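You operate a simulated robot arm through the tools that you are given. There is no shell and no other tool.

You are at the controls of a simulated robot arm. One attempt, no reset.

TASK
Blot the damp page of the blue album dry, then shut the album.
Fine: lay the white blotter on the page, press it, and put it in the blue tray; leave the pink one.

It is judged by the outcome, as a careful person would: the job done as asked, and still so three seconds after it is handed in. It fails if anything else is knocked over, pushed out of place, dropped, spilled or broken.

THE ROBOT
A 6-joint arm with a fingered hand, fixed in place. Base frame: the origin is on the floor under the middle of its stand, x ahead of it, y to its left, z up. Units: m, degrees, N and s.
With the tool pointing down near the work surface it reaches from about 0.28 to 0.8 m from the base axis. Its first joint turns from -166.0 to 166.0 degrees. Payload 4 kg.
The TCP is the grasp point between the finger pads, 0.026 m short of the fingertips. In the tool frame z runs along the fingers and y along their closing line. The gripper opens to 0.132 m; its body begins 0.073 m behind the TCP. The gripper is a hand of 5 fingers: y runs from the thumb to the fingers, the wrist lies at [0, 0, -0.239] in the tool frame, and closing takes about 1.5 s.
Orientation is that of the tool frame in the base frame, as [roll, pitch, yaw] about the fixed x, y, z axes, in that order (R = Rz(yaw) Ry(pitch) Rx(roll)). With the fingers straight down and closing along the base's y, the tool's x points along the base's -x, its y along +y and its z along -z.

THE INTERFACE
- The arm moves only by the tool send_rows. Its argument "deltas" is a list that holds one entry, the list of rows, each a list of 7 numbers: the turn, a rotation vector about the base's x, y, z in units of 4 degrees (1.0 is 4 degrees), then the shift along the base's x, y, z in units of 50 mm (1.0 is 50 mm), then the opening, from 0 (shut) to 1 (fully open). In form: [[[rx, ry, rz, x, y, z, claw], ...]]. A call has 1 to 20 rows; each row shifts and turns the commanded pose from where the row before left it. A call with a number of a shift or a turn outside -1 to 1 is refused whole. A row lasts 0.2 s, in which the tool goes at most 0.05 m and 8.6 degrees; a call with a longer step from one row to the next is refused whole, and so is a gripper value outside its range. A pose out of reach is approached as far as the arm can. The call stops where the force on the tool passes 90 N (or 10 N more than at its start, if that is more) or the arm is blocked; 0.2 s more then pass. The fingers move at their own pace (about 0.045 m/s each) and stop on an object; they squeeze with about 29 N. The grip force told is the motor's: it shows also when the fingers shut on nothing. Time passes only in rows, and 0.2 s behind the last, so rows that do not move let the fingers close. The reply holds the time, the measured pose of the TCP, the force on the tool along the base axes, the opening and the grip force, in the units named above and with some noise, with the torque about the TCP (base axes, N m) and any sound that the robot's microphone picked up.
- Cameras (640 x 400 px; columns grow to the right, rows downward): "scene" is fixed at [0.2197, 0.6513, 1.6209]; the picture's right is [-0.87, -0.49, 0.00], its down [-0.27, 0.48, -0.84] and it looks along [0.41, -0.73, -0.55] (base axes); focal length 331 px, centre (320, 200). "wrist" rides on the gripper at [0.085, 0.002, -0.097] in the tool frame; the picture's right is [-0.02, 1.00, 0.00], its down [-0.75, -0.02, -0.66] and it looks along [-0.66, -0.01, 0.75] (tool axes); focal length 270 px, centre (320, 200). There is no depth. A picture from a camera that has moved, and an enlarged one, comes with that camera's place and axes in the base frame and with its lens.
- capture(camera): a new picture of that camera. It takes no simulated time.
- preshape(shape): the hand has 5 fingers and takes this shape, open, in about a second: jaw (thumb against the fingers, like two jaws); tri (thumb and two fingers); tip (a fingertip pinch); poke (one finger out to press); point (the index stretched); flat (the hand flat); cup (the hand cupped); fist (a fist). The gripper value then closes the fingers along that shape, each until it touches; the sizes above hold for jaw. It gives what a move gives, with no picture.
- enlarge(camera, box): a new picture of the part [left, top, right, bottom] of that camera's present view, enlarged. It takes no simulated time.
- hand_in(): hands the job in; it is judged then, once.

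Places have to be worked out from the pictures, the camera data and where the tool is seen. Open the gripper and draw the arm clear of the work before you hand the job in, unless the task says otherwise.

The tools are called as a command line: name --argument value ..., lists and objects as JSON in quotes. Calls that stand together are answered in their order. send_rows: Moves the arm, as the interface text tells. Its arguments: {"type":"object","properties":{"deltas":{"type":"array"}},"required":["deltas"]} The other tools are called the same way: preshape (shape) gives the hand a shape; capture (camera) takes a picture; enlarge (camera, box) takes an enlarged picture of a part of a camera's view; hand_in () hands the job in.

At the start:

```text
clock: 0.0
tool_pos: [0.4042, -0.226, 1.2166]
orientation: [-180.0, -0.1, -180.0]
force: [0.3, 0.1, -0.1]
wrist_torque: [0.02, 0.0, 0.01]
finger_gap: 0.1318
finger_force: 0.0
shape: jaw
```

scene: 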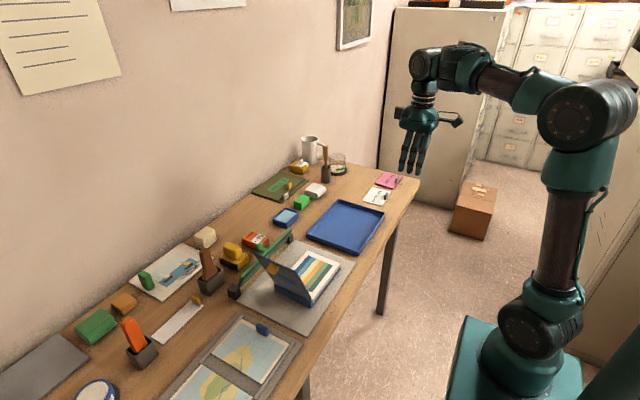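
wrist: 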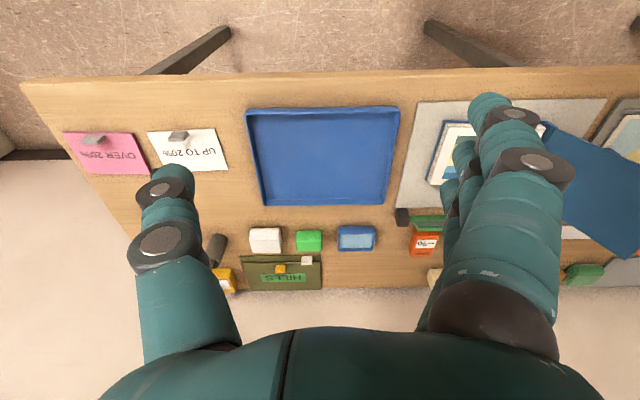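

The pictures show a desk with an open blue album on a grey mat, a blue tray, and two labelled cards (pink "OVER 20%" and white "UP TO 20%"). I'll look closer before moving.

enlarge --camera "scene" --box '[220, 220, 380, 320]'

enlarge --camera "scene" --box '[270, 130, 430, 230]'

enlarge --camera "wrist" --box '[40, 80, 240, 205]'

enlarge --camera "wrist" --box '[380, 80, 640, 280]'

```text
4.00 times, centred on (300, 270) of scene
camera zoom: at [0.2197, 0.6513, 1.6209], right [-0.87, -0.49, 0.0], down [-0.27, 0.48, -0.84], along [0.41, -0.73, -0.55], focal length 1323 px, centre (400, -80)
```

zoom: 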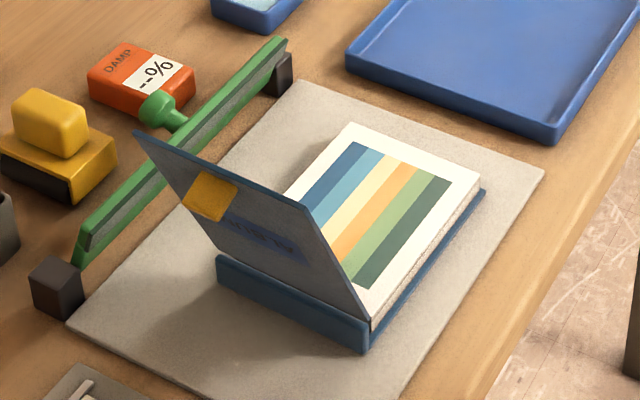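

```text
4.00 times, centred on (350, 180) of scene
camera zoom: at [0.2197, 0.6513, 1.6209], right [-0.87, -0.49, 0.0], down [-0.27, 0.48, -0.84], along [0.41, -0.73, -0.55], focal length 1323 px, centre (200, 280)
```

zoom: 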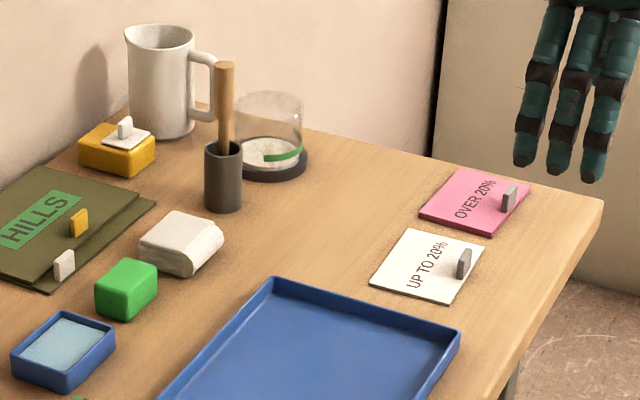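

```text
3.20 times, centred on (140, 142) of wrist
camera zoom: at [0.3187, -0.2233, 1.3138], right [0.02, 1.0, 0.0], down [0.75, -0.02, 0.66], along [0.66, -0.01, -0.75], focal length 865 px, centre (896, 384)
```

zoom: 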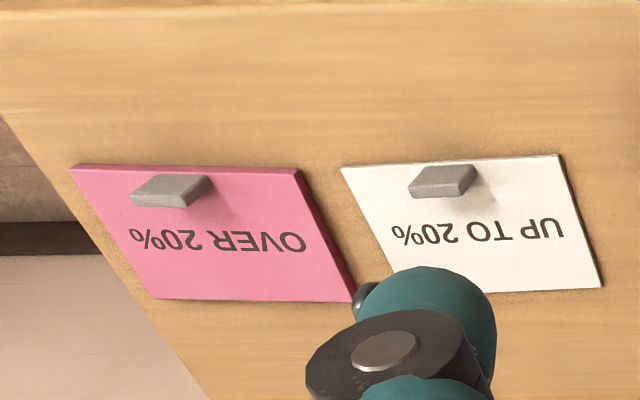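

```text
2.00 times, centred on (510, 180) of wrist
camera zoom: at [0.3187, -0.2233, 1.3138], right [0.02, 1.0, 0.0], down [0.75, -0.02, 0.66], along [0.66, -0.01, -0.75], focal length 541 px, centre (-60, 240)
```

zoom: 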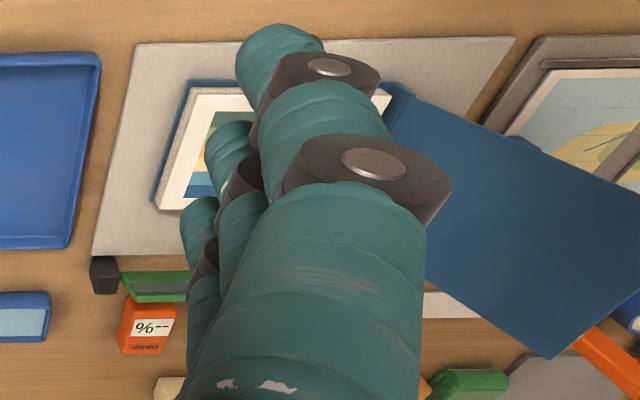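

The desk top works out at about z≈0.88 (matching both cameras), with the white blotter near (0.575, -0.47). I'll move above and in front of it for a closer wrist view.

send_rows --deltas '[[[0, 0, 0, 0.1, -0.7, -0.4, 1], [0, 0, 0, 0.1, -0.7, -0.4, 1], [0, 0, 0, 0.1, -0.7, -0.4, 1], [0, 0, 0, 0.1, -0.7, -0.4, 1], [0, 0, 0, 0.1, -0.7, -0.4, 1], [0, 0, 0, 0.1, -0.7, -0.4, 1], [0, 0, 0, 0.1, -0.7, -0.4, 1]]]'

capture --camera "wrist"

```text
clock: 1.6
tool_pos: [0.4381, -0.4728, 1.0788]
orientation: [-179.9, 0.1, -179.9]
force: [-0.1, 0.0, -0.6]
wrist_torque: [0.0, -0.04, -0.01]
finger_gap: 0.132
finger_force: 0.1
shape: jaw
```

```text
taken
camera wrist: at [0.3538, -0.469, 1.175], right [0.02, 1.0, 0.0], down [0.75, -0.01, 0.66], along [0.66, -0.01, -0.75], focal length 270 px, centre (320, 200)
```

wrist: 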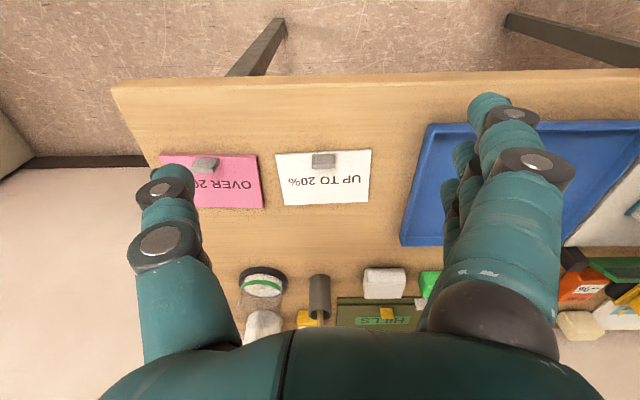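

The white blotter is clearly visible between thumb and fingers. I'll zoom in to read the tab's shape and corners.

enlarge --camera "wrist" --box '[260, 130, 388, 210]'

enlarge --camera "scene" --box '[350, 165, 414, 205]'

```text
5.00 times, centred on (324, 170) of wrist
camera zoom: at [0.3538, -0.469, 1.175], right [0.02, 1.0, 0.0], down [0.75, -0.01, 0.66], along [0.66, -0.01, -0.75], focal length 1351 px, centre (300, 350)
```

zoom: 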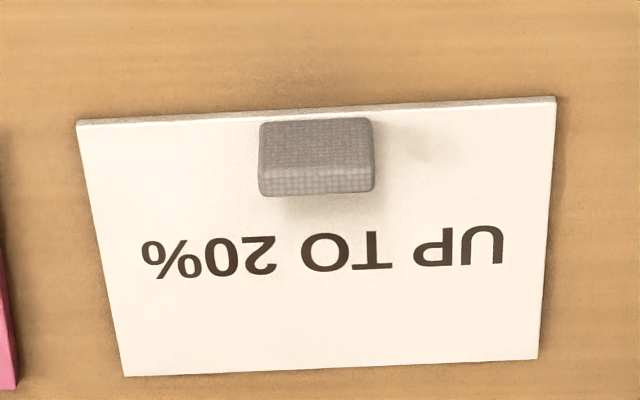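

```text
10.00 times, centred on (382, 185) of scene
camera zoom: at [0.2197, 0.6513, 1.6209], right [-0.87, -0.49, 0.0], down [-0.27, 0.48, -0.84], along [0.41, -0.73, -0.55], focal length 3307 px, centre (-300, 350)
```

zoom: 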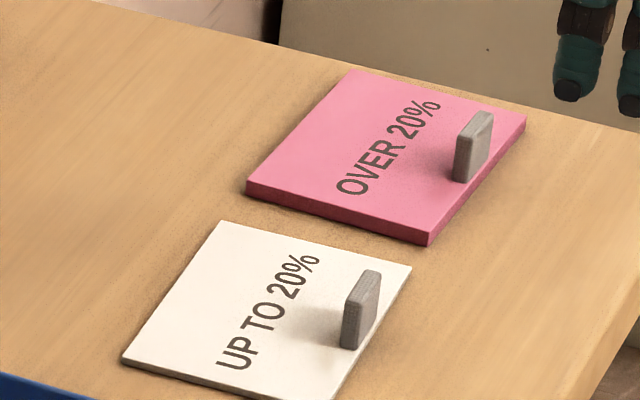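

The tab on the white blotter is about 29 mm long in y, 8 mm thick in x and 20 mm tall, at about (0.538, -0.468), with its top near z≈0.906. Next I'll go and inspect the tray and the album from above, staying high.

send_rows --deltas '[[[0, 0, 0, -0.05, 0.78, 0.25, 1], [0, 0, 0, -0.05, 0.78, 0.25, 1], [0, 0, 0, -0.05, 0.78, 0.25, 1], [0, 0, 0, -0.05, 0.78, 0.25, 1], [0, 0, 0, -0.05, 0.78, 0.25, 1], [0, 0, 0, -0.05, 0.78, 0.25, 1], [0, 0, 0, 0, 0.8, 0.1, 1], [0, 0, 0, 0, 0.8, 0.1, 1], [0, 0, 0, 0, 0.8, 0.1, 1], [0, 0, 0, 0, 0.8, 0.1, 1], [0, 0, 0, 0, 0.8, 0.1, 1]]]'

capture --camera "wrist"

enlarge --camera "wrist" --box '[220, 80, 480, 240]'

```text
clock: 4.0
tool_pos: [0.4231, -0.035, 1.1781]
orientation: [-180.0, 0.0, 179.9]
force: [-0.5, -0.2, 0.7]
wrist_torque: [-0.01, 0.0, 0.02]
finger_gap: 0.1318
finger_force: 0.1
shape: jaw
```

```text
taken
camera wrist: at [0.3385, -0.0331, 1.275], right [0.02, 1.0, 0.0], down [0.75, -0.02, 0.66], along [0.66, -0.01, -0.75], focal length 270 px, centre (320, 200)
```

wrist: 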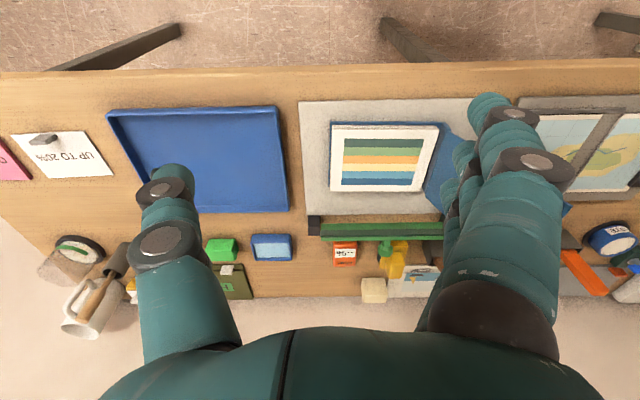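

```text
2.46 times, centred on (350, 160) of wrist
camera zoom: at [0.3385, -0.0331, 1.275], right [0.02, 1.0, 0.0], down [0.75, -0.02, 0.66], along [0.66, -0.01, -0.75], focal length 665 px, centre (246, 298)
```

zoom: 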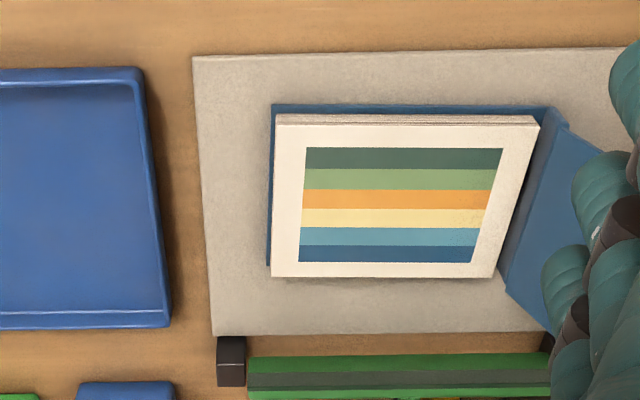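

The page surface is at z≈0.909 (x 0.524–0.642, y -0.018–0.139). The striped picture centres on (0.584, 0.061) and matches the blotter's size, and the cover is hinged on the +y side at about 112°. I'll go back above the blotter, turning the hand about +90° so it closes along x across the thin tab.

send_rows --deltas '[[[0, 0, 1, 0.113, -0.433, -0.128, 1], [0, 0, 1, 0.113, -0.433, -0.128, 1], [0, 0, 1, 0.113, -0.433, -0.128, 1], [0, 0, 1, 0.113, -0.433, -0.128, 1], [0, 0, 1, 0.113, -0.433, -0.128, 1], [0, 0, 1, 0.113, -0.433, -0.128, 1], [0, 0, 1, 0.113, -0.433, -0.128, 1], [0, 0, 1, 0.113, -0.433, -0.128, 1], [0, 0, 1, 0.113, -0.433, -0.128, 1], [0, 0, 1, 0.113, -0.433, -0.128, 1], [0, 0, 1, 0.113, -0.433, -0.128, 1], [0, 0, 1, 0.113, -0.433, -0.128, 1], [0, 0, 1, 0.113, -0.433, -0.128, 1], [0, 0, 1, 0.113, -0.433, -0.128, 1], [0, 0, 1, 0.113, -0.433, -0.128, 1], [0, 0, 1, 0.113, -0.433, -0.128, 1], [0, 0, 1, 0.113, -0.433, -0.128, 1], [0, 0, 1, 0.113, -0.433, -0.128, 1], [0, 0, 1, 0.113, -0.433, -0.128, 1], [0, 0, 1, 0.113, -0.433, -0.128, 1]]]'

send_rows --deltas '[[[0, 0, 1, 0, 0, 0, 1], [0, 0, 1, 0, 0, 0, 1], [0, 0, 1, 0, 0, 0, 1], [0, 0, 0.1, 0, 0, 0, 1]]]'

capture --camera "wrist"

capture --camera "scene"

```text
clock: 8.2
tool_pos: [0.5553, -0.4522, 1.0688]
orientation: [-179.8, -0.3, -100.0]
force: [-0.7, -0.4, 0.3]
wrist_torque: [0.0, 0.01, 0.0]
finger_gap: 0.132
finger_force: 0.1
shape: jaw
out of reach, approached as far as the arm can: row 13, 14, 15, 16, 19, 20
```

```text
clock: 9.2
tool_pos: [0.5486, -0.4459, 1.0606]
orientation: [-179.8, -0.2, -87.6]
force: [-0.6, 0.0, 0.7]
wrist_torque: [0.01, -0.01, 0.02]
finger_gap: 0.1319
finger_force: 0.0
shape: jaw
out of reach, approached as far as the arm can: row 1, 2, 3
```

```text
taken
camera wrist: at [0.5502, -0.5287, 1.1578], right [-1.0, -0.02, 0.0], down [-0.02, 0.76, 0.66], along [-0.01, 0.66, -0.76], focal length 270 px, centre (320, 200)
```

wrist: 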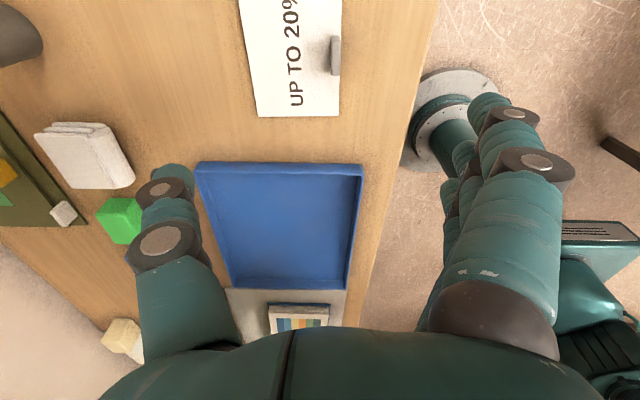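

```text
taken
```

scene: 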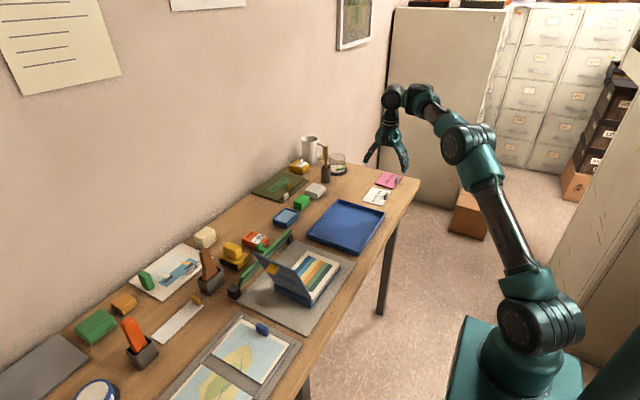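

The blotter, tab and tray are all in view, and the arm was near its reach limit at that height. I'll descend a little, where reach is better, and see where the tool settles.

send_rows --deltas '[[[0, 0, 0, 0, 0, -0.4, 1], [0, 0, 0, 0, 0, -0.4, 1], [0, 0, 0, 0, 0, -0.4, 1], [0, 0, 0, 0, 0, 0, 1], [0, 0, 0, 0, 0, 0, 1]]]'

capture --camera "wrist"

```text
clock: 10.4
tool_pos: [0.55, -0.4461, 1.0002]
orientation: [-180.0, 0.0, -87.6]
force: [-0.1, -0.3, -0.2]
wrist_torque: [0.0, -0.01, -0.03]
finger_gap: 0.132
finger_force: 0.1
shape: jaw
```

```text
taken
camera wrist: at [0.5511, -0.5297, 1.0979], right [-1.0, -0.02, 0.0], down [-0.02, 0.75, 0.66], along [-0.01, 0.66, -0.75], focal length 270 px, centre (320, 200)
```

wrist: 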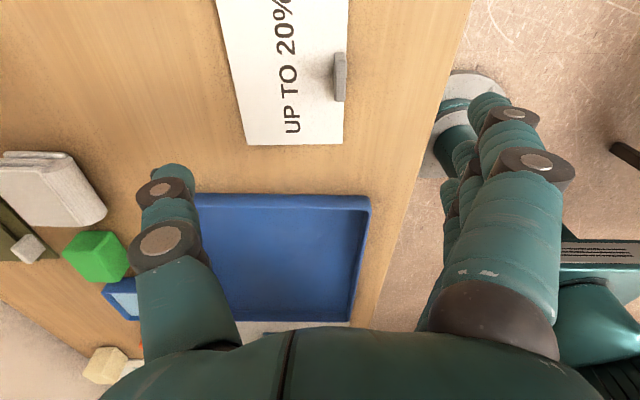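

The tool settled at (0.550, -0.446, 1.000). I'll zoom in on the tab from this angle to refine its position.

enlarge --camera "wrist" --box '[208, 0, 384, 160]'

```text
2.50 times, centred on (296, 80) of wrist
camera zoom: at [0.5511, -0.5297, 1.0979], right [-1.0, -0.02, 0.0], down [-0.02, 0.75, 0.66], along [-0.01, 0.66, -0.75], focal length 676 px, centre (380, 500)
```

zoom: 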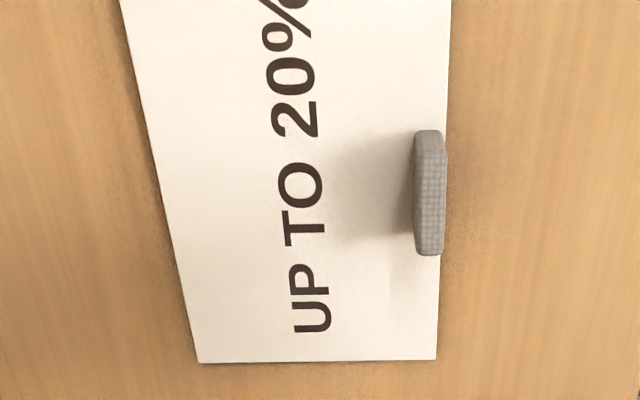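

The tab centre is confirmed at about (0.537, -0.469), top ≈0.908. Before going down I'll close the hand in the air to see how the fingertips travel.

send_rows --deltas '[[[0, 0, 0, -0.13, -0.23, 0, 0.5], [0, 0, 0, -0.13, -0.23, 0, 0.08], [0, 0, 0, 0, 0, 0, 0.08], [0, 0, 0, 0, 0, 0, 0.08], [0, 0, 0, 0, 0, 0, 0.08], [0, 0, 0, 0, 0, 0, 0.08], [0, 0, 0, 0, 0, 0, 0.08], [0, 0, 0, 0, 0, 0, 0.08]]]'

capture --camera "wrist"

enlarge --camera "scene" --box '[330, 70, 490, 210]'

```text
clock: 12.2
tool_pos: [0.5366, -0.4706, 1.0008]
orientation: [-180.0, 0.0, -87.6]
force: [-0.6, -0.1, -0.1]
wrist_torque: [0.01, -0.03, 0.0]
finger_gap: 0.0108
finger_force: 0.0
shape: jaw
```

```text
taken
camera wrist: at [0.5381, -0.5532, 1.0973], right [-1.0, -0.02, 0.0], down [-0.02, 0.75, 0.66], along [-0.01, 0.66, -0.75], focal length 270 px, centre (320, 200)
```

wrist: 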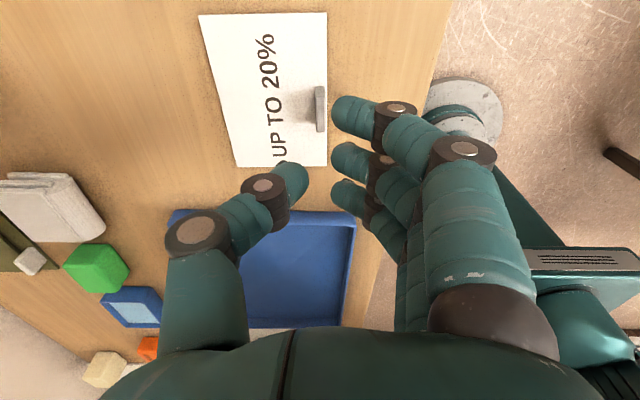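

```text
2.86 times, centred on (410, 140) of scene
camera zoom: at [0.2197, 0.6513, 1.6209], right [-0.87, -0.49, 0.0], down [-0.27, 0.48, -0.84], along [0.41, -0.73, -0.55], focal length 945 px, centre (63, 371)
```

zoom: 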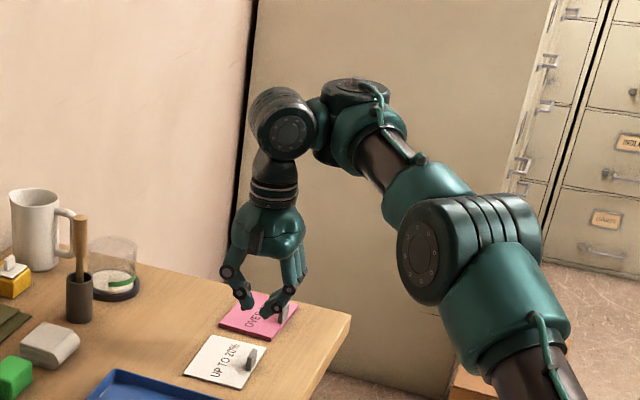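

The fingertips stay roughly 20–26 mm below the TCP while closing, with two middle fingers opposing the thumb, which suits the tab. I'll open partway and descend so that the tips straddle the tab just above the card.

send_rows --deltas '[[[0, 0, 0, 0, 0, 0, 0.45], [0, 0, 0, 0, 0, 0, 0.45], [0, 0, 0, 0, 0, 0, 0.45], [0, 0, 0, 0, 0.02, -0.4, 0.45], [0, 0, 0, 0, 0, -0.4, 0.45], [0, 0, 0, 0, 0, -0.4, 0.45], [0, 0, 0, 0, 0, -0.3, 0.45], [0, 0, 0, 0, 0, -0.1, 0.45], [0, 0, 0, 0, 0, 0, 0.45]]]'

capture --camera "wrist"

enlarge --camera "scene" --box '[350, 145, 430, 205]'

```text
clock: 14.2
tool_pos: [0.5532, -0.4832, 0.9297]
orientation: [179.9, 0.1, -87.5]
force: [0.1, -0.8, 0.3]
wrist_torque: [0.0, -0.03, 0.01]
finger_gap: 0.0586
finger_force: 0.0
shape: jaw
out of reach, approached as far as the arm can: row 5, 6, 7
```

```text
taken
camera wrist: at [0.555, -0.5674, 1.0271], right [-1.0, -0.02, 0.0], down [-0.01, 0.75, 0.66], along [-0.02, 0.66, -0.75], focal length 270 px, centre (320, 200)
```

wrist: 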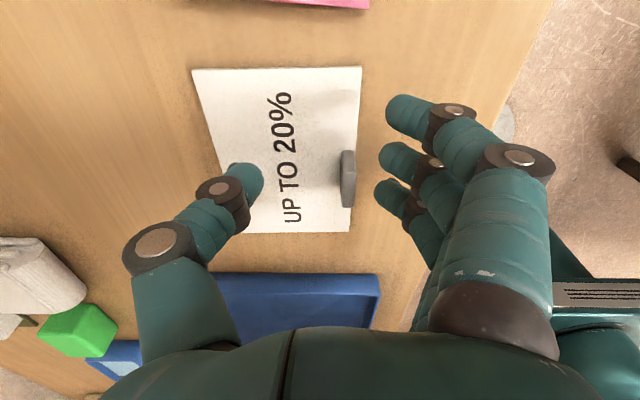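

```text
6.67 times, centred on (390, 175) of scene
camera zoom: at [0.2197, 0.6513, 1.6209], right [-0.87, -0.49, 0.0], down [-0.27, 0.48, -0.84], along [0.41, -0.73, -0.55], focal length 2204 px, centre (-147, 367)
```

zoom: 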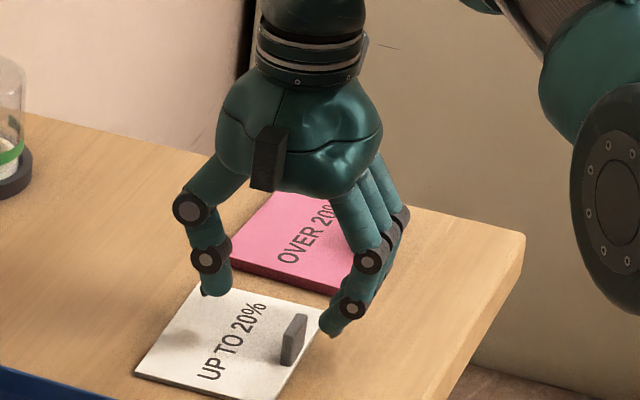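

The pose drifted outward while descending (it's now at 0.553, -0.483, 0.930), though the tab is still untouched between thumb and fingers. I'll lift slightly and step back toward the tab's centre to see whether it tracks.

send_rows --deltas '[[[0, 0, 0, 0, 0, 0.3, 0.45], [0, 0, 0, -0.1, 0.1, 0, 0.45], [0, 0, 0, -0.1, 0.1, 0, 0.45], [0, 0, 0, -0.1, 0.08, 0, 0.45], [0, 0, 0, 0, 0, 0, 0.45]]]'

```text
clock: 15.4
tool_pos: [0.5499, -0.4775, 0.9501]
orientation: [179.9, 0.1, -87.7]
force: [0.5, -0.7, -0.4]
wrist_torque: [0.02, -0.01, 0.01]
finger_gap: 0.0585
finger_force: 0.0
shape: jaw
out of reach, approached as far as the arm can: row 2, 3, 4
```

Moving inward is being flagged as out of reach, which suggests a joint constraint in this arm configuration. I'll look at the arm's overall posture.

capture --camera "scene"

enlarge --camera "scene" --box '[360, 60, 600, 400]'

```text
taken
```

scene: 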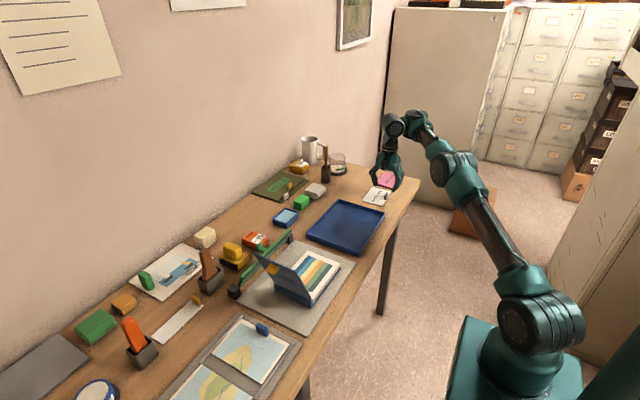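

```text
1.18 times, centred on (480, 230) of scene
camera zoom: at [0.2197, 0.6513, 1.6209], right [-0.87, -0.49, 0.0], down [-0.27, 0.48, -0.84], along [0.41, -0.73, -0.55], focal length 389 px, centre (132, 165)
```

zoom: 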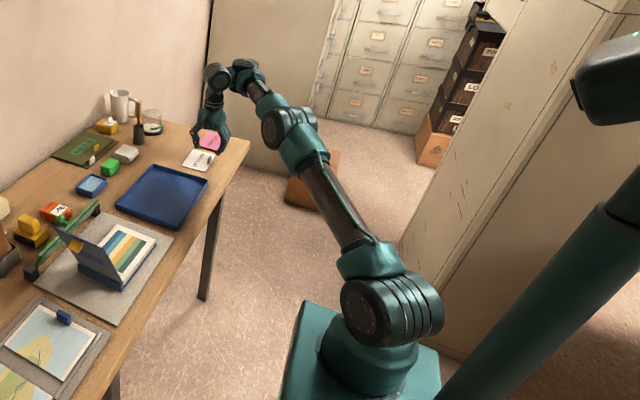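

The elbow looks almost fully straight: the arm ran up against its outer limit at height and is stuck on that singular boundary. I'll lift clear of the blotter and take larger inward steps toward the base to bend the elbow again.

send_rows --deltas '[[[0, 0, 0, 0, 0, 0.5, 0.45], [0, 0, 0, 0, 0, 0.5, 0.45], [0, 0, 0, -0.7, 0.6, 0, 0.45], [0, 0, 0, -0.7, 0.6, 0, 0.45], [0, 0, 0, 0, 0, 0, 0.45]]]'

capture --camera "scene"

```text
clock: 16.6
tool_pos: [0.5184, -0.4582, 1.0243]
orientation: [179.7, 0.1, -87.6]
force: [0.3, 0.7, 0.2]
wrist_torque: [-0.02, 0.03, 0.04]
finger_gap: 0.0586
finger_force: 0.1
shape: jaw
out of reach, approached as far as the arm can: row 3, 4
```

```text
taken
```

scene: 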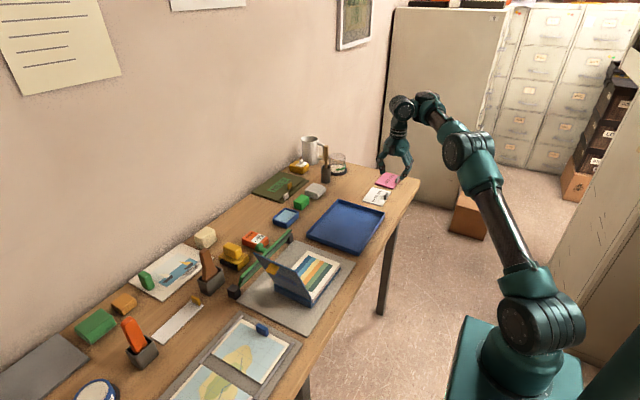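

The elbow is actually bent about 44°, so the limit is something else, perhaps a wrist joint. I'll zoom in on the wrist to understand it.

enlarge --camera "scene" --box '[370, 80, 530, 200]'

capture --camera "wrist"

```text
3.33 times, centred on (450, 140) of scene
camera zoom: at [0.2197, 0.6513, 1.6209], right [-0.87, -0.49, 0.0], down [-0.27, 0.48, -0.84], along [0.41, -0.73, -0.55], focal length 1102 px, centre (-113, 400)
```

zoom: 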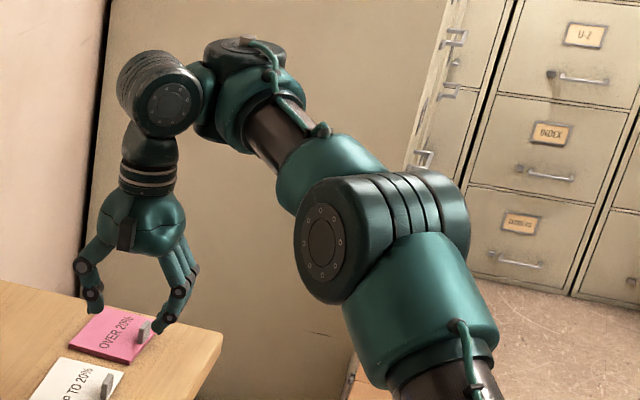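

```text
taken
camera wrist: at [0.5199, -0.5408, 1.1213], right [-1.0, -0.02, 0.0], down [-0.01, 0.75, 0.66], along [-0.02, 0.66, -0.75], focal length 270 px, centre (320, 200)
```

wrist: 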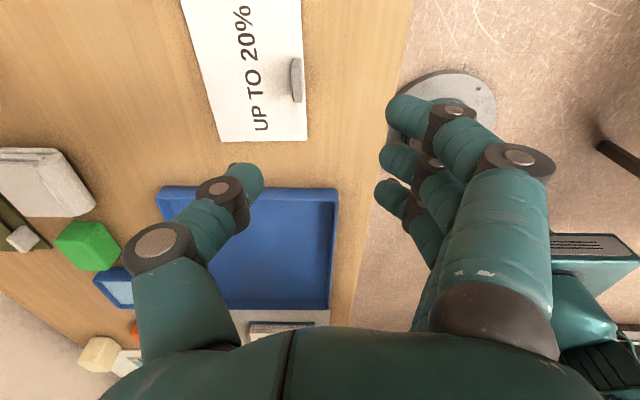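

The wrist seems to be constrained at this yaw, so I'll try the opposite one, with the thumb on the near side. I'll pull back to a comfortable radius and turn −180° in stages, watching for reach flags.

send_rows --deltas '[[[0, 0, -1, -0.2, 0.2, 0.1, 0.45], [0, 0, -1, -0.2, 0.2, 0.1, 0.45], [0, 0, -1, -0.2, 0.2, 0.1, 0.45], [0, 0, -1, -0.2, 0.2, 0.1, 0.45], [0, 0, -1, -0.2, 0.2, 0.1, 0.45], [0, 0, -1, -0.2, 0.2, 0.1, 0.45], [0, 0, -1, -0.2, 0.2, 0.1, 0.45], [0, 0, -1, -0.2, 0.2, 0.1, 0.45], [0, 0, -1, -0.2, 0.2, 0, 0.45], [0, 0, -1, -0.2, 0.2, 0, 0.45], [0, 0, -1, 0, 0, 0, 0.45], [0, 0, -1, 0, 0, 0, 0.45], [0, 0, -1, 0, 0, 0, 0.45], [0, 0, -1, 0, 0, 0, 0.45], [0, 0, -1, 0, 0, 0, 0.45], [0, 0, -1, 0, 0, 0, 0.45], [0, 0, -1, 0, 0, 0, 0.45], [0, 0, -1, 0, 0, 0, 0.45], [0, 0, -1, 0, 0, 0, 0.45], [0, 0, -1, 0, 0, 0, 0.45]]]'

```text
clock: 20.8
tool_pos: [0.4686, -0.4006, 1.12]
orientation: [-180.0, 0.0, -167.7]
force: [0.2, -0.4, 0.5]
wrist_torque: [0.0, -0.01, -0.01]
finger_gap: 0.0584
finger_force: 0.1
shape: jaw
out of reach, approached as far as the arm can: row 1, 2, 3, 4, 5, 6, 7, 8, 9, 10
```

Rotation works, but inward moves are still flagged. I'll probe with small single-direction moves to understand the boundary: first +y, then −x, then −z.

send_rows --deltas '[[[0, 0, 0, 0, 0.3, 0, 0.45], [0, 0, 0, 0, 0.3, 0, 0.45], [0, 0, 0, 0, 0, 0, 0.45]]]'

send_rows --deltas '[[[0, 0, 0, -0.3, 0, 0, 0.45], [0, 0, 0, -0.3, 0, 0, 0.45], [0, 0, 0, 0, 0, 0, 0.45]]]'

send_rows --deltas '[[[0, 0, 0, 0, 0, -0.3, 0.45], [0, 0, 0, 0, 0, -0.3, 0.45], [0, 0, 0, 0, 0, 0, 0.45]]]'

```text
clock: 21.6
tool_pos: [0.4728, -0.375, 1.1301]
orientation: [179.8, -0.2, -167.6]
force: [-0.1, -0.3, -0.1]
wrist_torque: [-0.01, 0.0, 0.0]
finger_gap: 0.0588
finger_force: 0.0
shape: jaw
out of reach, approached as far as the arm can: row 1, 2
```

```text
clock: 22.4
tool_pos: [0.4516, -0.381, 1.1415]
orientation: [179.8, -0.1, -167.6]
force: [-0.2, -0.6, -0.4]
wrist_torque: [0.02, -0.01, -0.01]
finger_gap: 0.0587
finger_force: 0.0
shape: jaw
out of reach, approached as far as the arm can: row 1, 2
```

```text
clock: 23.2
tool_pos: [0.4632, -0.391, 1.1281]
orientation: [179.8, -0.1, -167.5]
force: [-0.6, 0.3, 0.3]
wrist_torque: [0.01, 0.01, 0.01]
finger_gap: 0.0588
finger_force: 0.0
shape: jaw
out of reach, approached as far as the arm can: row 1, 2
```

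The boundary behaves like one fixed joint angle: both inward and downward moves slide along a circle. I'll look at the arm posture again from the scene camera.

enlarge --camera "scene" --box '[360, 40, 600, 400]'

capture --camera "scene"

```text
1.11 times, centred on (480, 220) of scene
camera zoom: at [0.2197, 0.6513, 1.6209], right [-0.87, -0.49, 0.0], down [-0.27, 0.48, -0.84], along [0.41, -0.73, -0.55], focal length 367 px, centre (142, 178)
```

zoom: 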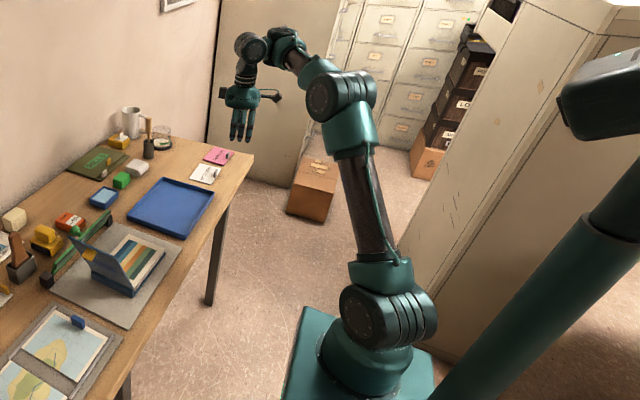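

```text
taken
```

scene: 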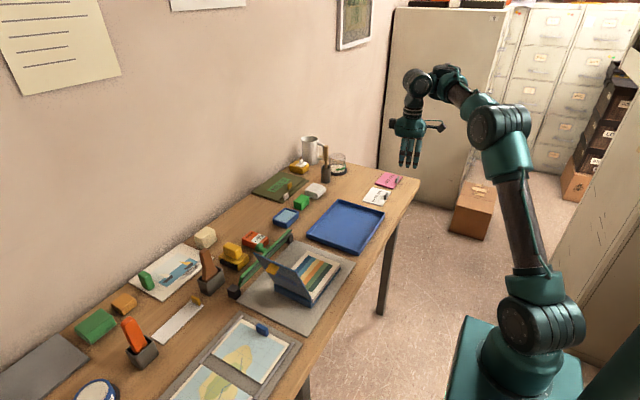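

The forearm is pitched up about 20° and stuck there. I'll zoom in on the wrist joints to identify their axes.

enlarge --camera "scene" --box '[380, 50, 540, 180]'

```text
3.08 times, centred on (460, 115) of scene
camera zoom: at [0.2197, 0.6513, 1.6209], right [-0.87, -0.49, 0.0], down [-0.27, 0.48, -0.84], along [0.41, -0.73, -0.55], focal length 1017 px, centre (-111, 462)
```

zoom: 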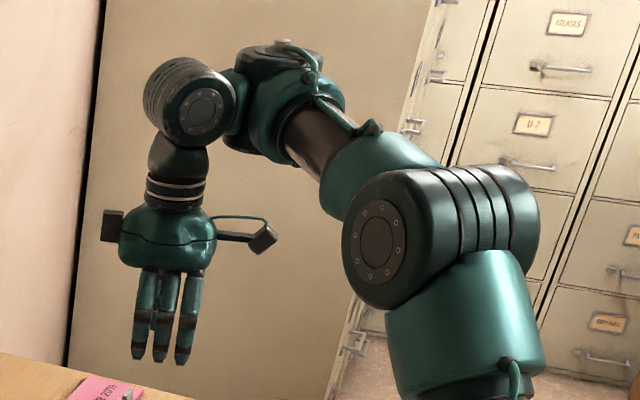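

This looks like a wrist singularity: the hand-roll joint hit its limit during the first +90° turn and the first wrist joint flipped round. I'll undo that by tilting the tool ~20° sideways in free air, moving inward past the alignment, and then straightening, watching the flags.

send_rows --deltas '[[[0.75, -0.65, 0, 0, 0, 0.1, 0.45], [0.75, -0.65, 0, 0, 0, 0.1, 0.45], [0.75, -0.65, 0, 0, 0, 0.1, 0.45], [0.75, -0.65, 0, 0, 0, 0, 0.45], [0.75, -0.65, 0, 0, 0, 0, 0.45], [0, 0, 0, 0, 0, 0, 0.45]]]'

send_rows --deltas '[[[0, 0, 0, -0.2, 0.18, 0, 0.45], [0, 0, 0, -0.2, 0.18, 0, 0.45], [0, 0, 0, -0.2, 0.18, 0, 0.45], [0, 0, 0, -0.2, 0.18, 0, 0.45], [0, 0, 0, -0.2, 0.18, 0, 0.45], [0, 0, 0, -0.2, 0.18, 0, 0.45], [0, 0, 0, 0, 0, 0, 0.45]]]'

capture --camera "scene"

```text
clock: 24.6
tool_pos: [0.431, -0.3871, 1.1195]
orientation: [168.1, 15.9, -169.3]
force: [0.4, 0.4, 0.5]
wrist_torque: [0.0, 0.0, -0.01]
finger_gap: 0.0588
finger_force: 0.1
shape: jaw
out of reach, approached as far as the arm can: row 2, 3, 4, 5
```

```text
clock: 26.2
tool_pos: [0.3692, -0.3318, 1.1191]
orientation: [167.8, 15.8, -169.4]
force: [0.5, -0.2, -0.2]
wrist_torque: [0.02, 0.04, 0.0]
finger_gap: 0.0587
finger_force: 0.0
shape: jaw
```

```text
taken
```

scene: 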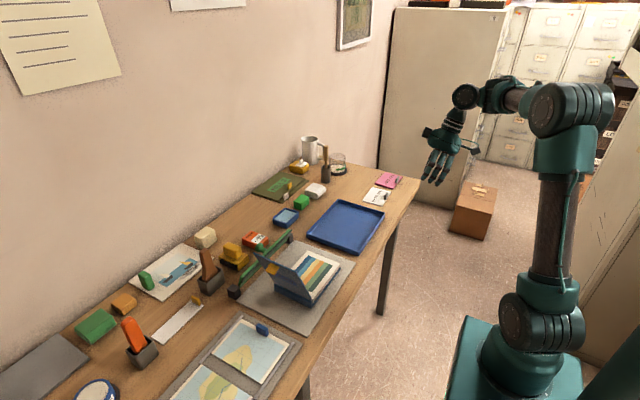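

The inward move worked with the tool tilted. Now I'll straighten the tool again at this inner position.

send_rows --deltas '[[[-0.75, 0.65, 0, 0, 0, 0, 0.45], [-0.75, 0.65, 0, 0, 0, 0, 0.45], [-0.75, 0.65, 0, 0, 0, 0, 0.45], [-0.75, 0.65, 0, 0, 0, 0, 0.45], [-0.75, 0.65, 0, 0, 0, 0, 0.45], [0, 0, 0, 0, 0, 0, 0.45]]]'

send_rows --deltas '[[[0, 0, 0, 0, 0, -0.4, 0.45], [0, 0, 0, 0, 0, -0.4, 0.45], [0, 0, 0, 0, 0, 0, 0.45]]]'

```text
clock: 27.6
tool_pos: [0.3714, -0.3326, 1.1195]
orientation: [-180.0, 0.0, -167.6]
force: [0.6, -0.3, -0.4]
wrist_torque: [0.02, 0.0, 0.0]
finger_gap: 0.0586
finger_force: 0.0
shape: jaw
```

```text
clock: 28.4
tool_pos: [0.3707, -0.3331, 1.0793]
orientation: [-180.0, 0.0, -167.6]
force: [-0.2, 0.4, 0.4]
wrist_torque: [-0.01, -0.03, -0.03]
finger_gap: 0.0587
finger_force: 0.1
shape: jaw
```

Back on the correct wrist branch with no flags. Now I'll turn −100° to bring the closing line across the tab, with the thumb on the near side.

send_rows --deltas '[[[0, 0, -1, 0, 0, 0, 0.45], [0, 0, -1, 0, 0, 0, 0.45], [0, 0, -1, 0, 0, 0, 0.45], [0, 0, -1, 0, 0, 0, 0.45], [0, 0, -1, 0, 0, 0, 0.45], [0, 0, -1, 0, 0, 0, 0.45], [0, 0, -1, 0, 0, 0, 0.45], [0, 0, -1, 0, 0, 0, 0.45], [0, 0, -1, 0, 0, 0, 0.45], [0, 0, -1, 0, 0, 0, 0.45], [0, 0, -1, 0, 0, 0, 0.45], [0, 0, -1, 0, 0, 0, 0.45], [0, 0, -1, 0, 0, 0, 0.45], [0, 0, -1, 0, 0, 0, 0.45], [0, 0, -1, 0, 0, 0, 0.45], [0, 0, -1, 0, 0, 0, 0.45], [0, 0, -1, 0, 0, 0, 0.45], [0, 0, -1, 0, 0, 0, 0.45], [0, 0, -1, 0, 0, 0, 0.45], [0, 0, -1, 0, 0, 0, 0.45]]]'

send_rows --deltas '[[[0, 0, -1, 0.1, -0.1, -0.1, 0.45], [0, 0, -1, 0.1, -0.1, -0.1, 0.45], [0, 0, -1, 0.1, -0.1, -0.1, 0.45], [0, 0, -1, 0.1, -0.1, -0.1, 0.45], [0, 0, -1, 0.1, -0.1, -0.1, 0.45], [0, 0, 0, 0.2, -0.2, -0.4, 0.45], [0, 0, 0, 0.2, -0.2, -0.4, 0.45], [0, 0, 0, 0.2, -0.2, -0.4, 0.45], [0, 0, 0, 0.2, -0.2, -0.4, 0.45], [0, 0, 0, 0, 0, 0, 0.45]]]'

capture --camera "wrist"

```text
clock: 32.6
tool_pos: [0.3701, -0.3323, 1.079]
orientation: [180.0, 0.0, 112.2]
force: [-0.2, -0.1, -0.6]
wrist_torque: [0.01, 0.02, -0.03]
finger_gap: 0.0588
finger_force: 0.1
shape: jaw
```

```text
clock: 34.8
tool_pos: [0.4361, -0.3974, 0.9726]
orientation: [180.0, 0.1, 92.5]
force: [-0.5, -0.5, 0.1]
wrist_torque: [0.02, 0.01, 0.01]
finger_gap: 0.0589
finger_force: 0.0
shape: jaw
```

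```text
taken
camera wrist: at [0.4346, -0.3123, 1.0711], right [1.0, 0.02, 0.0], down [0.02, -0.75, 0.66], along [0.01, -0.66, -0.75], focal length 270 px, centre (320, 200)
```

wrist: 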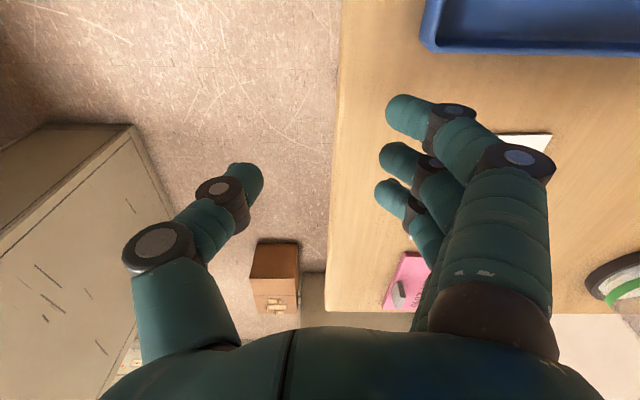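

All moves track cleanly now. I'll drop to z≈0.95 and slide over to the tab's centre at (0.537, -0.469), keeping the fingertips above the tab.

send_rows --deltas '[[[0, 0, 0, 0, 0, -0.24, 0.45], [0, 0, 0, 0, 0, -0.24, 0.45], [0, 0, 0, 0.4, -0.286, 0, 0.45], [0, 0, 0, 0.4, -0.286, 0, 0.45], [0, 0, 0, 0.4, -0.286, 0, 0.45], [0, 0, 0, 0.4, -0.286, 0, 0.45], [0, 0, 0, 0.4, -0.286, 0, 0.45], [0, 0, 0, 0, 0, 0, 0.45]]]'

capture --camera "wrist"

enlarge --camera "scene" --box '[350, 145, 430, 205]'

```text
clock: 36.6
tool_pos: [0.5332, -0.4692, 0.9485]
orientation: [180.0, 0.1, 92.4]
force: [-0.3, 0.0, -0.1]
wrist_torque: [0.0, 0.01, -0.01]
finger_gap: 0.0589
finger_force: 0.1
shape: jaw
```

```text
taken
camera wrist: at [0.5321, -0.3829, 1.0461], right [1.0, 0.02, 0.0], down [0.02, -0.75, 0.66], along [0.01, -0.66, -0.75], focal length 270 px, centre (320, 200)
```

wrist: 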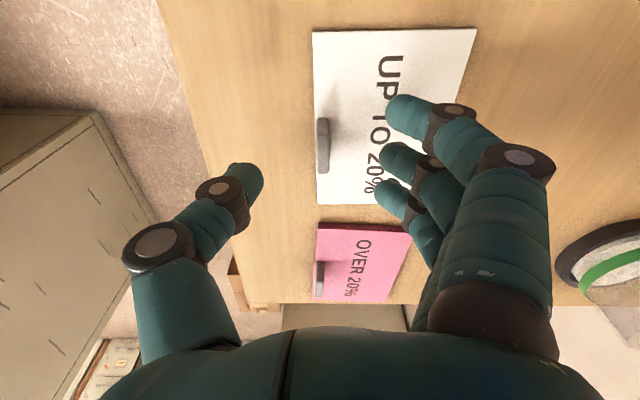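

```text
6.67 times, centred on (390, 175) of scene
camera zoom: at [0.2197, 0.6513, 1.6209], right [-0.87, -0.49, 0.0], down [-0.27, 0.48, -0.84], along [0.41, -0.73, -0.55], focal length 2204 px, centre (-147, 367)
```

zoom: 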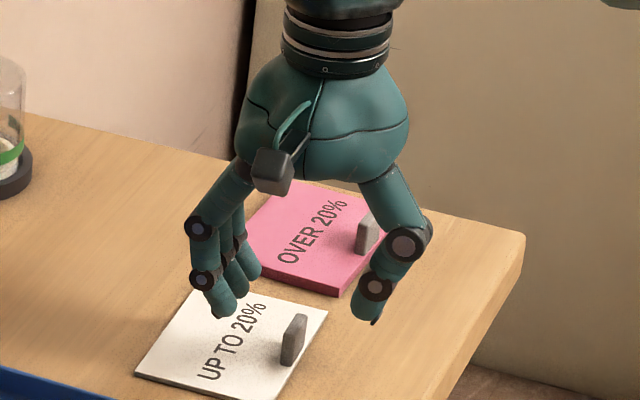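

The hand is over the blotter with the tab between thumb and fingers. I'll zoom in to confirm the tab's alignment before the final descent.

enlarge --camera "wrist" --box '[240, 90, 400, 210]'

```text
3.33 times, centred on (320, 150) of wrist
camera zoom: at [0.5321, -0.3829, 1.0461], right [1.0, 0.02, 0.0], down [0.02, -0.75, 0.66], along [0.01, -0.66, -0.75], focal length 901 px, centre (320, 367)
```

zoom: 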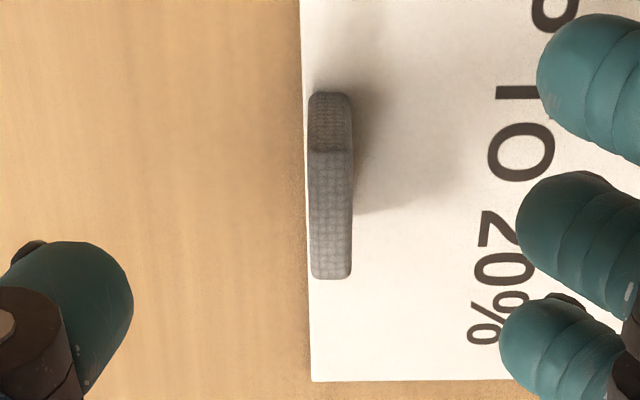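

The tab centre reads (0.5355, -0.469), right under the TCP. I'll descend to z≈0.914 so the fingertips sit just above the card on both sides of the tab.

send_rows --deltas '[[[0, 0, 0, 0.04, 0, -0.25, 0.45], [0, 0, 0, 0, 0, -0.25, 0.45], [0, 0, 0, 0, 0, -0.18, 0.45], [0, 0, 0, 0, 0, 0, 0.45]]]'

capture --camera "wrist"

enlarge --camera "scene" --box '[350, 155, 414, 205]'

```text
clock: 37.6
tool_pos: [0.5381, -0.4697, 0.9162]
orientation: [-180.0, 0.0, 92.5]
force: [-0.1, -0.5, -0.3]
wrist_torque: [-0.01, -0.03, -0.01]
finger_gap: 0.0584
finger_force: 0.1
shape: jaw
```

```text
taken
camera wrist: at [0.5349, -0.3836, 1.0127], right [1.0, 0.02, 0.0], down [0.02, -0.75, 0.66], along [0.01, -0.66, -0.75], focal length 270 px, centre (320, 200)
```

wrist: 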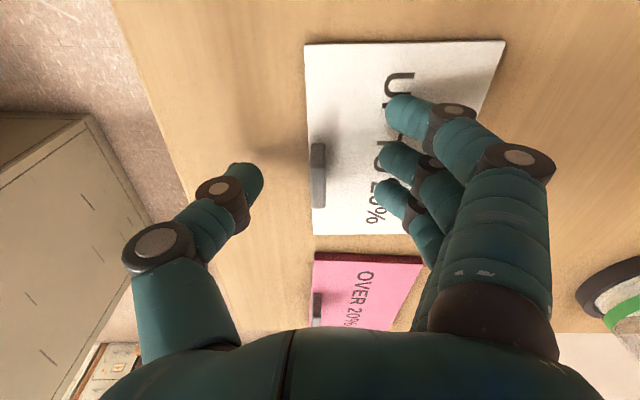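

```text
8.00 times, centred on (382, 180) of scene
camera zoom: at [0.2197, 0.6513, 1.6209], right [-0.87, -0.49, 0.0], down [-0.27, 0.48, -0.84], along [0.41, -0.73, -0.55], focal length 2645 px, centre (-176, 360)
```

zoom: 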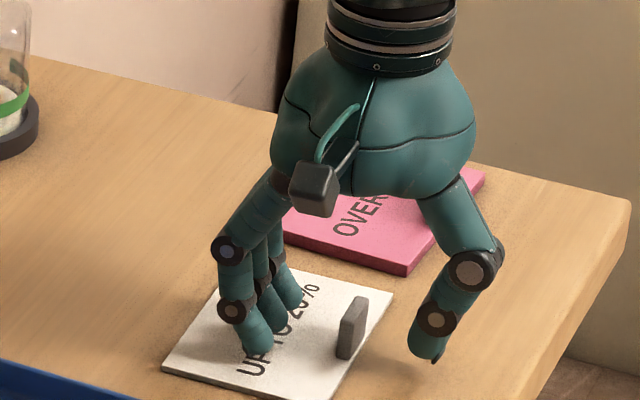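

The tips are just above the card (force near zero). I'll close on the tab.

send_rows --deltas '[[[0, 0, 0, 0, 0, 0, 0], [0, 0, 0, 0, 0, 0, 0], [0, 0, 0, 0, 0, 0, 0], [0, 0, 0, 0, 0, 0, 0], [0, 0, 0, 0, 0, 0, 0], [0, 0, 0, 0, 0, 0, 0], [0, 0, 0, 0, 0, 0, 0]]]'

capture --camera "wrist"

enlarge --camera "scene" --box '[350, 155, 414, 205]'

```text
clock: 39.2
tool_pos: [0.5379, -0.4699, 0.9154]
orientation: [179.9, 0.0, 92.3]
force: [0.1, 0.4, 1.9]
wrist_torque: [0.0, -0.13, 0.0]
finger_gap: 0.0
finger_force: 29.3
shape: jaw
```

```text
taken
camera wrist: at [0.5348, -0.3836, 1.013], right [1.0, 0.02, 0.0], down [0.02, -0.75, 0.66], along [0.01, -0.66, -0.75], focal length 270 px, centre (320, 200)
```

wrist: 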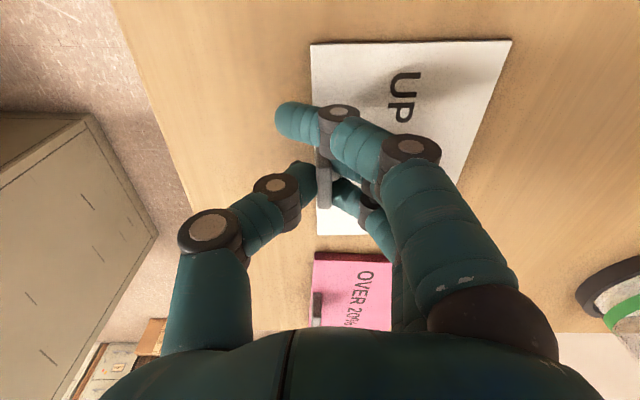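

```text
8.00 times, centred on (382, 180) of scene
camera zoom: at [0.2197, 0.6513, 1.6209], right [-0.87, -0.49, 0.0], down [-0.27, 0.48, -0.84], along [0.41, -0.73, -0.55], focal length 2645 px, centre (-176, 360)
```

zoom: 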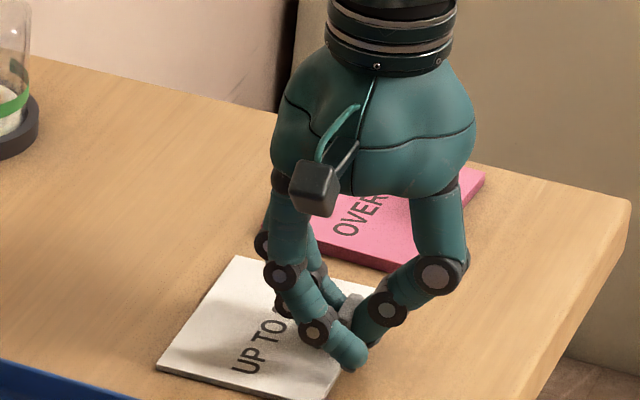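

The thumb and two middle fingers have the tab (29 N); the index passed beside it. I'll lift gently by ~30 mm and check that the blotter comes along.

send_rows --deltas '[[[0, 0, 0, 0, 0, 0.15, 0], [0, 0, 0, 0, 0, 0.2, 0], [0, 0, 0, 0, 0, 0.25, 0], [0, 0, 0, 0, 0, 0, 0]]]'

capture --camera "wrist"

enlarge --camera "scene" --box '[350, 145, 430, 205]'

```text
clock: 40.2
tool_pos: [0.538, -0.4686, 0.9466]
orientation: [180.0, 0.0, 92.3]
force: [0.0, 1.0, -0.7]
wrist_torque: [-0.02, -0.01, -0.01]
finger_gap: 0.0
finger_force: 28.9
shape: jaw
```

```text
taken
camera wrist: at [0.5356, -0.3835, 1.044], right [1.0, 0.02, 0.0], down [0.02, -0.75, 0.66], along [0.01, -0.66, -0.75], focal length 270 px, centre (320, 200)
```

wrist: 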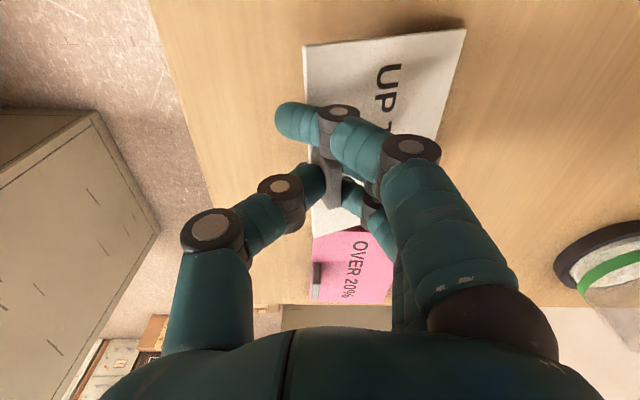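

```text
6.67 times, centred on (390, 175) of scene
camera zoom: at [0.2197, 0.6513, 1.6209], right [-0.87, -0.49, 0.0], down [-0.27, 0.48, -0.84], along [0.41, -0.73, -0.55], focal length 2204 px, centre (-147, 367)
```

zoom: 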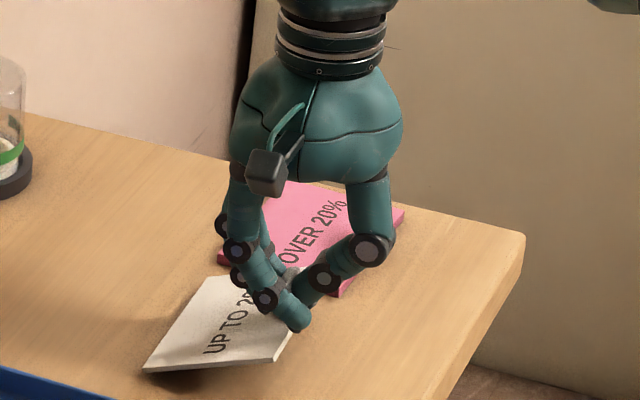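

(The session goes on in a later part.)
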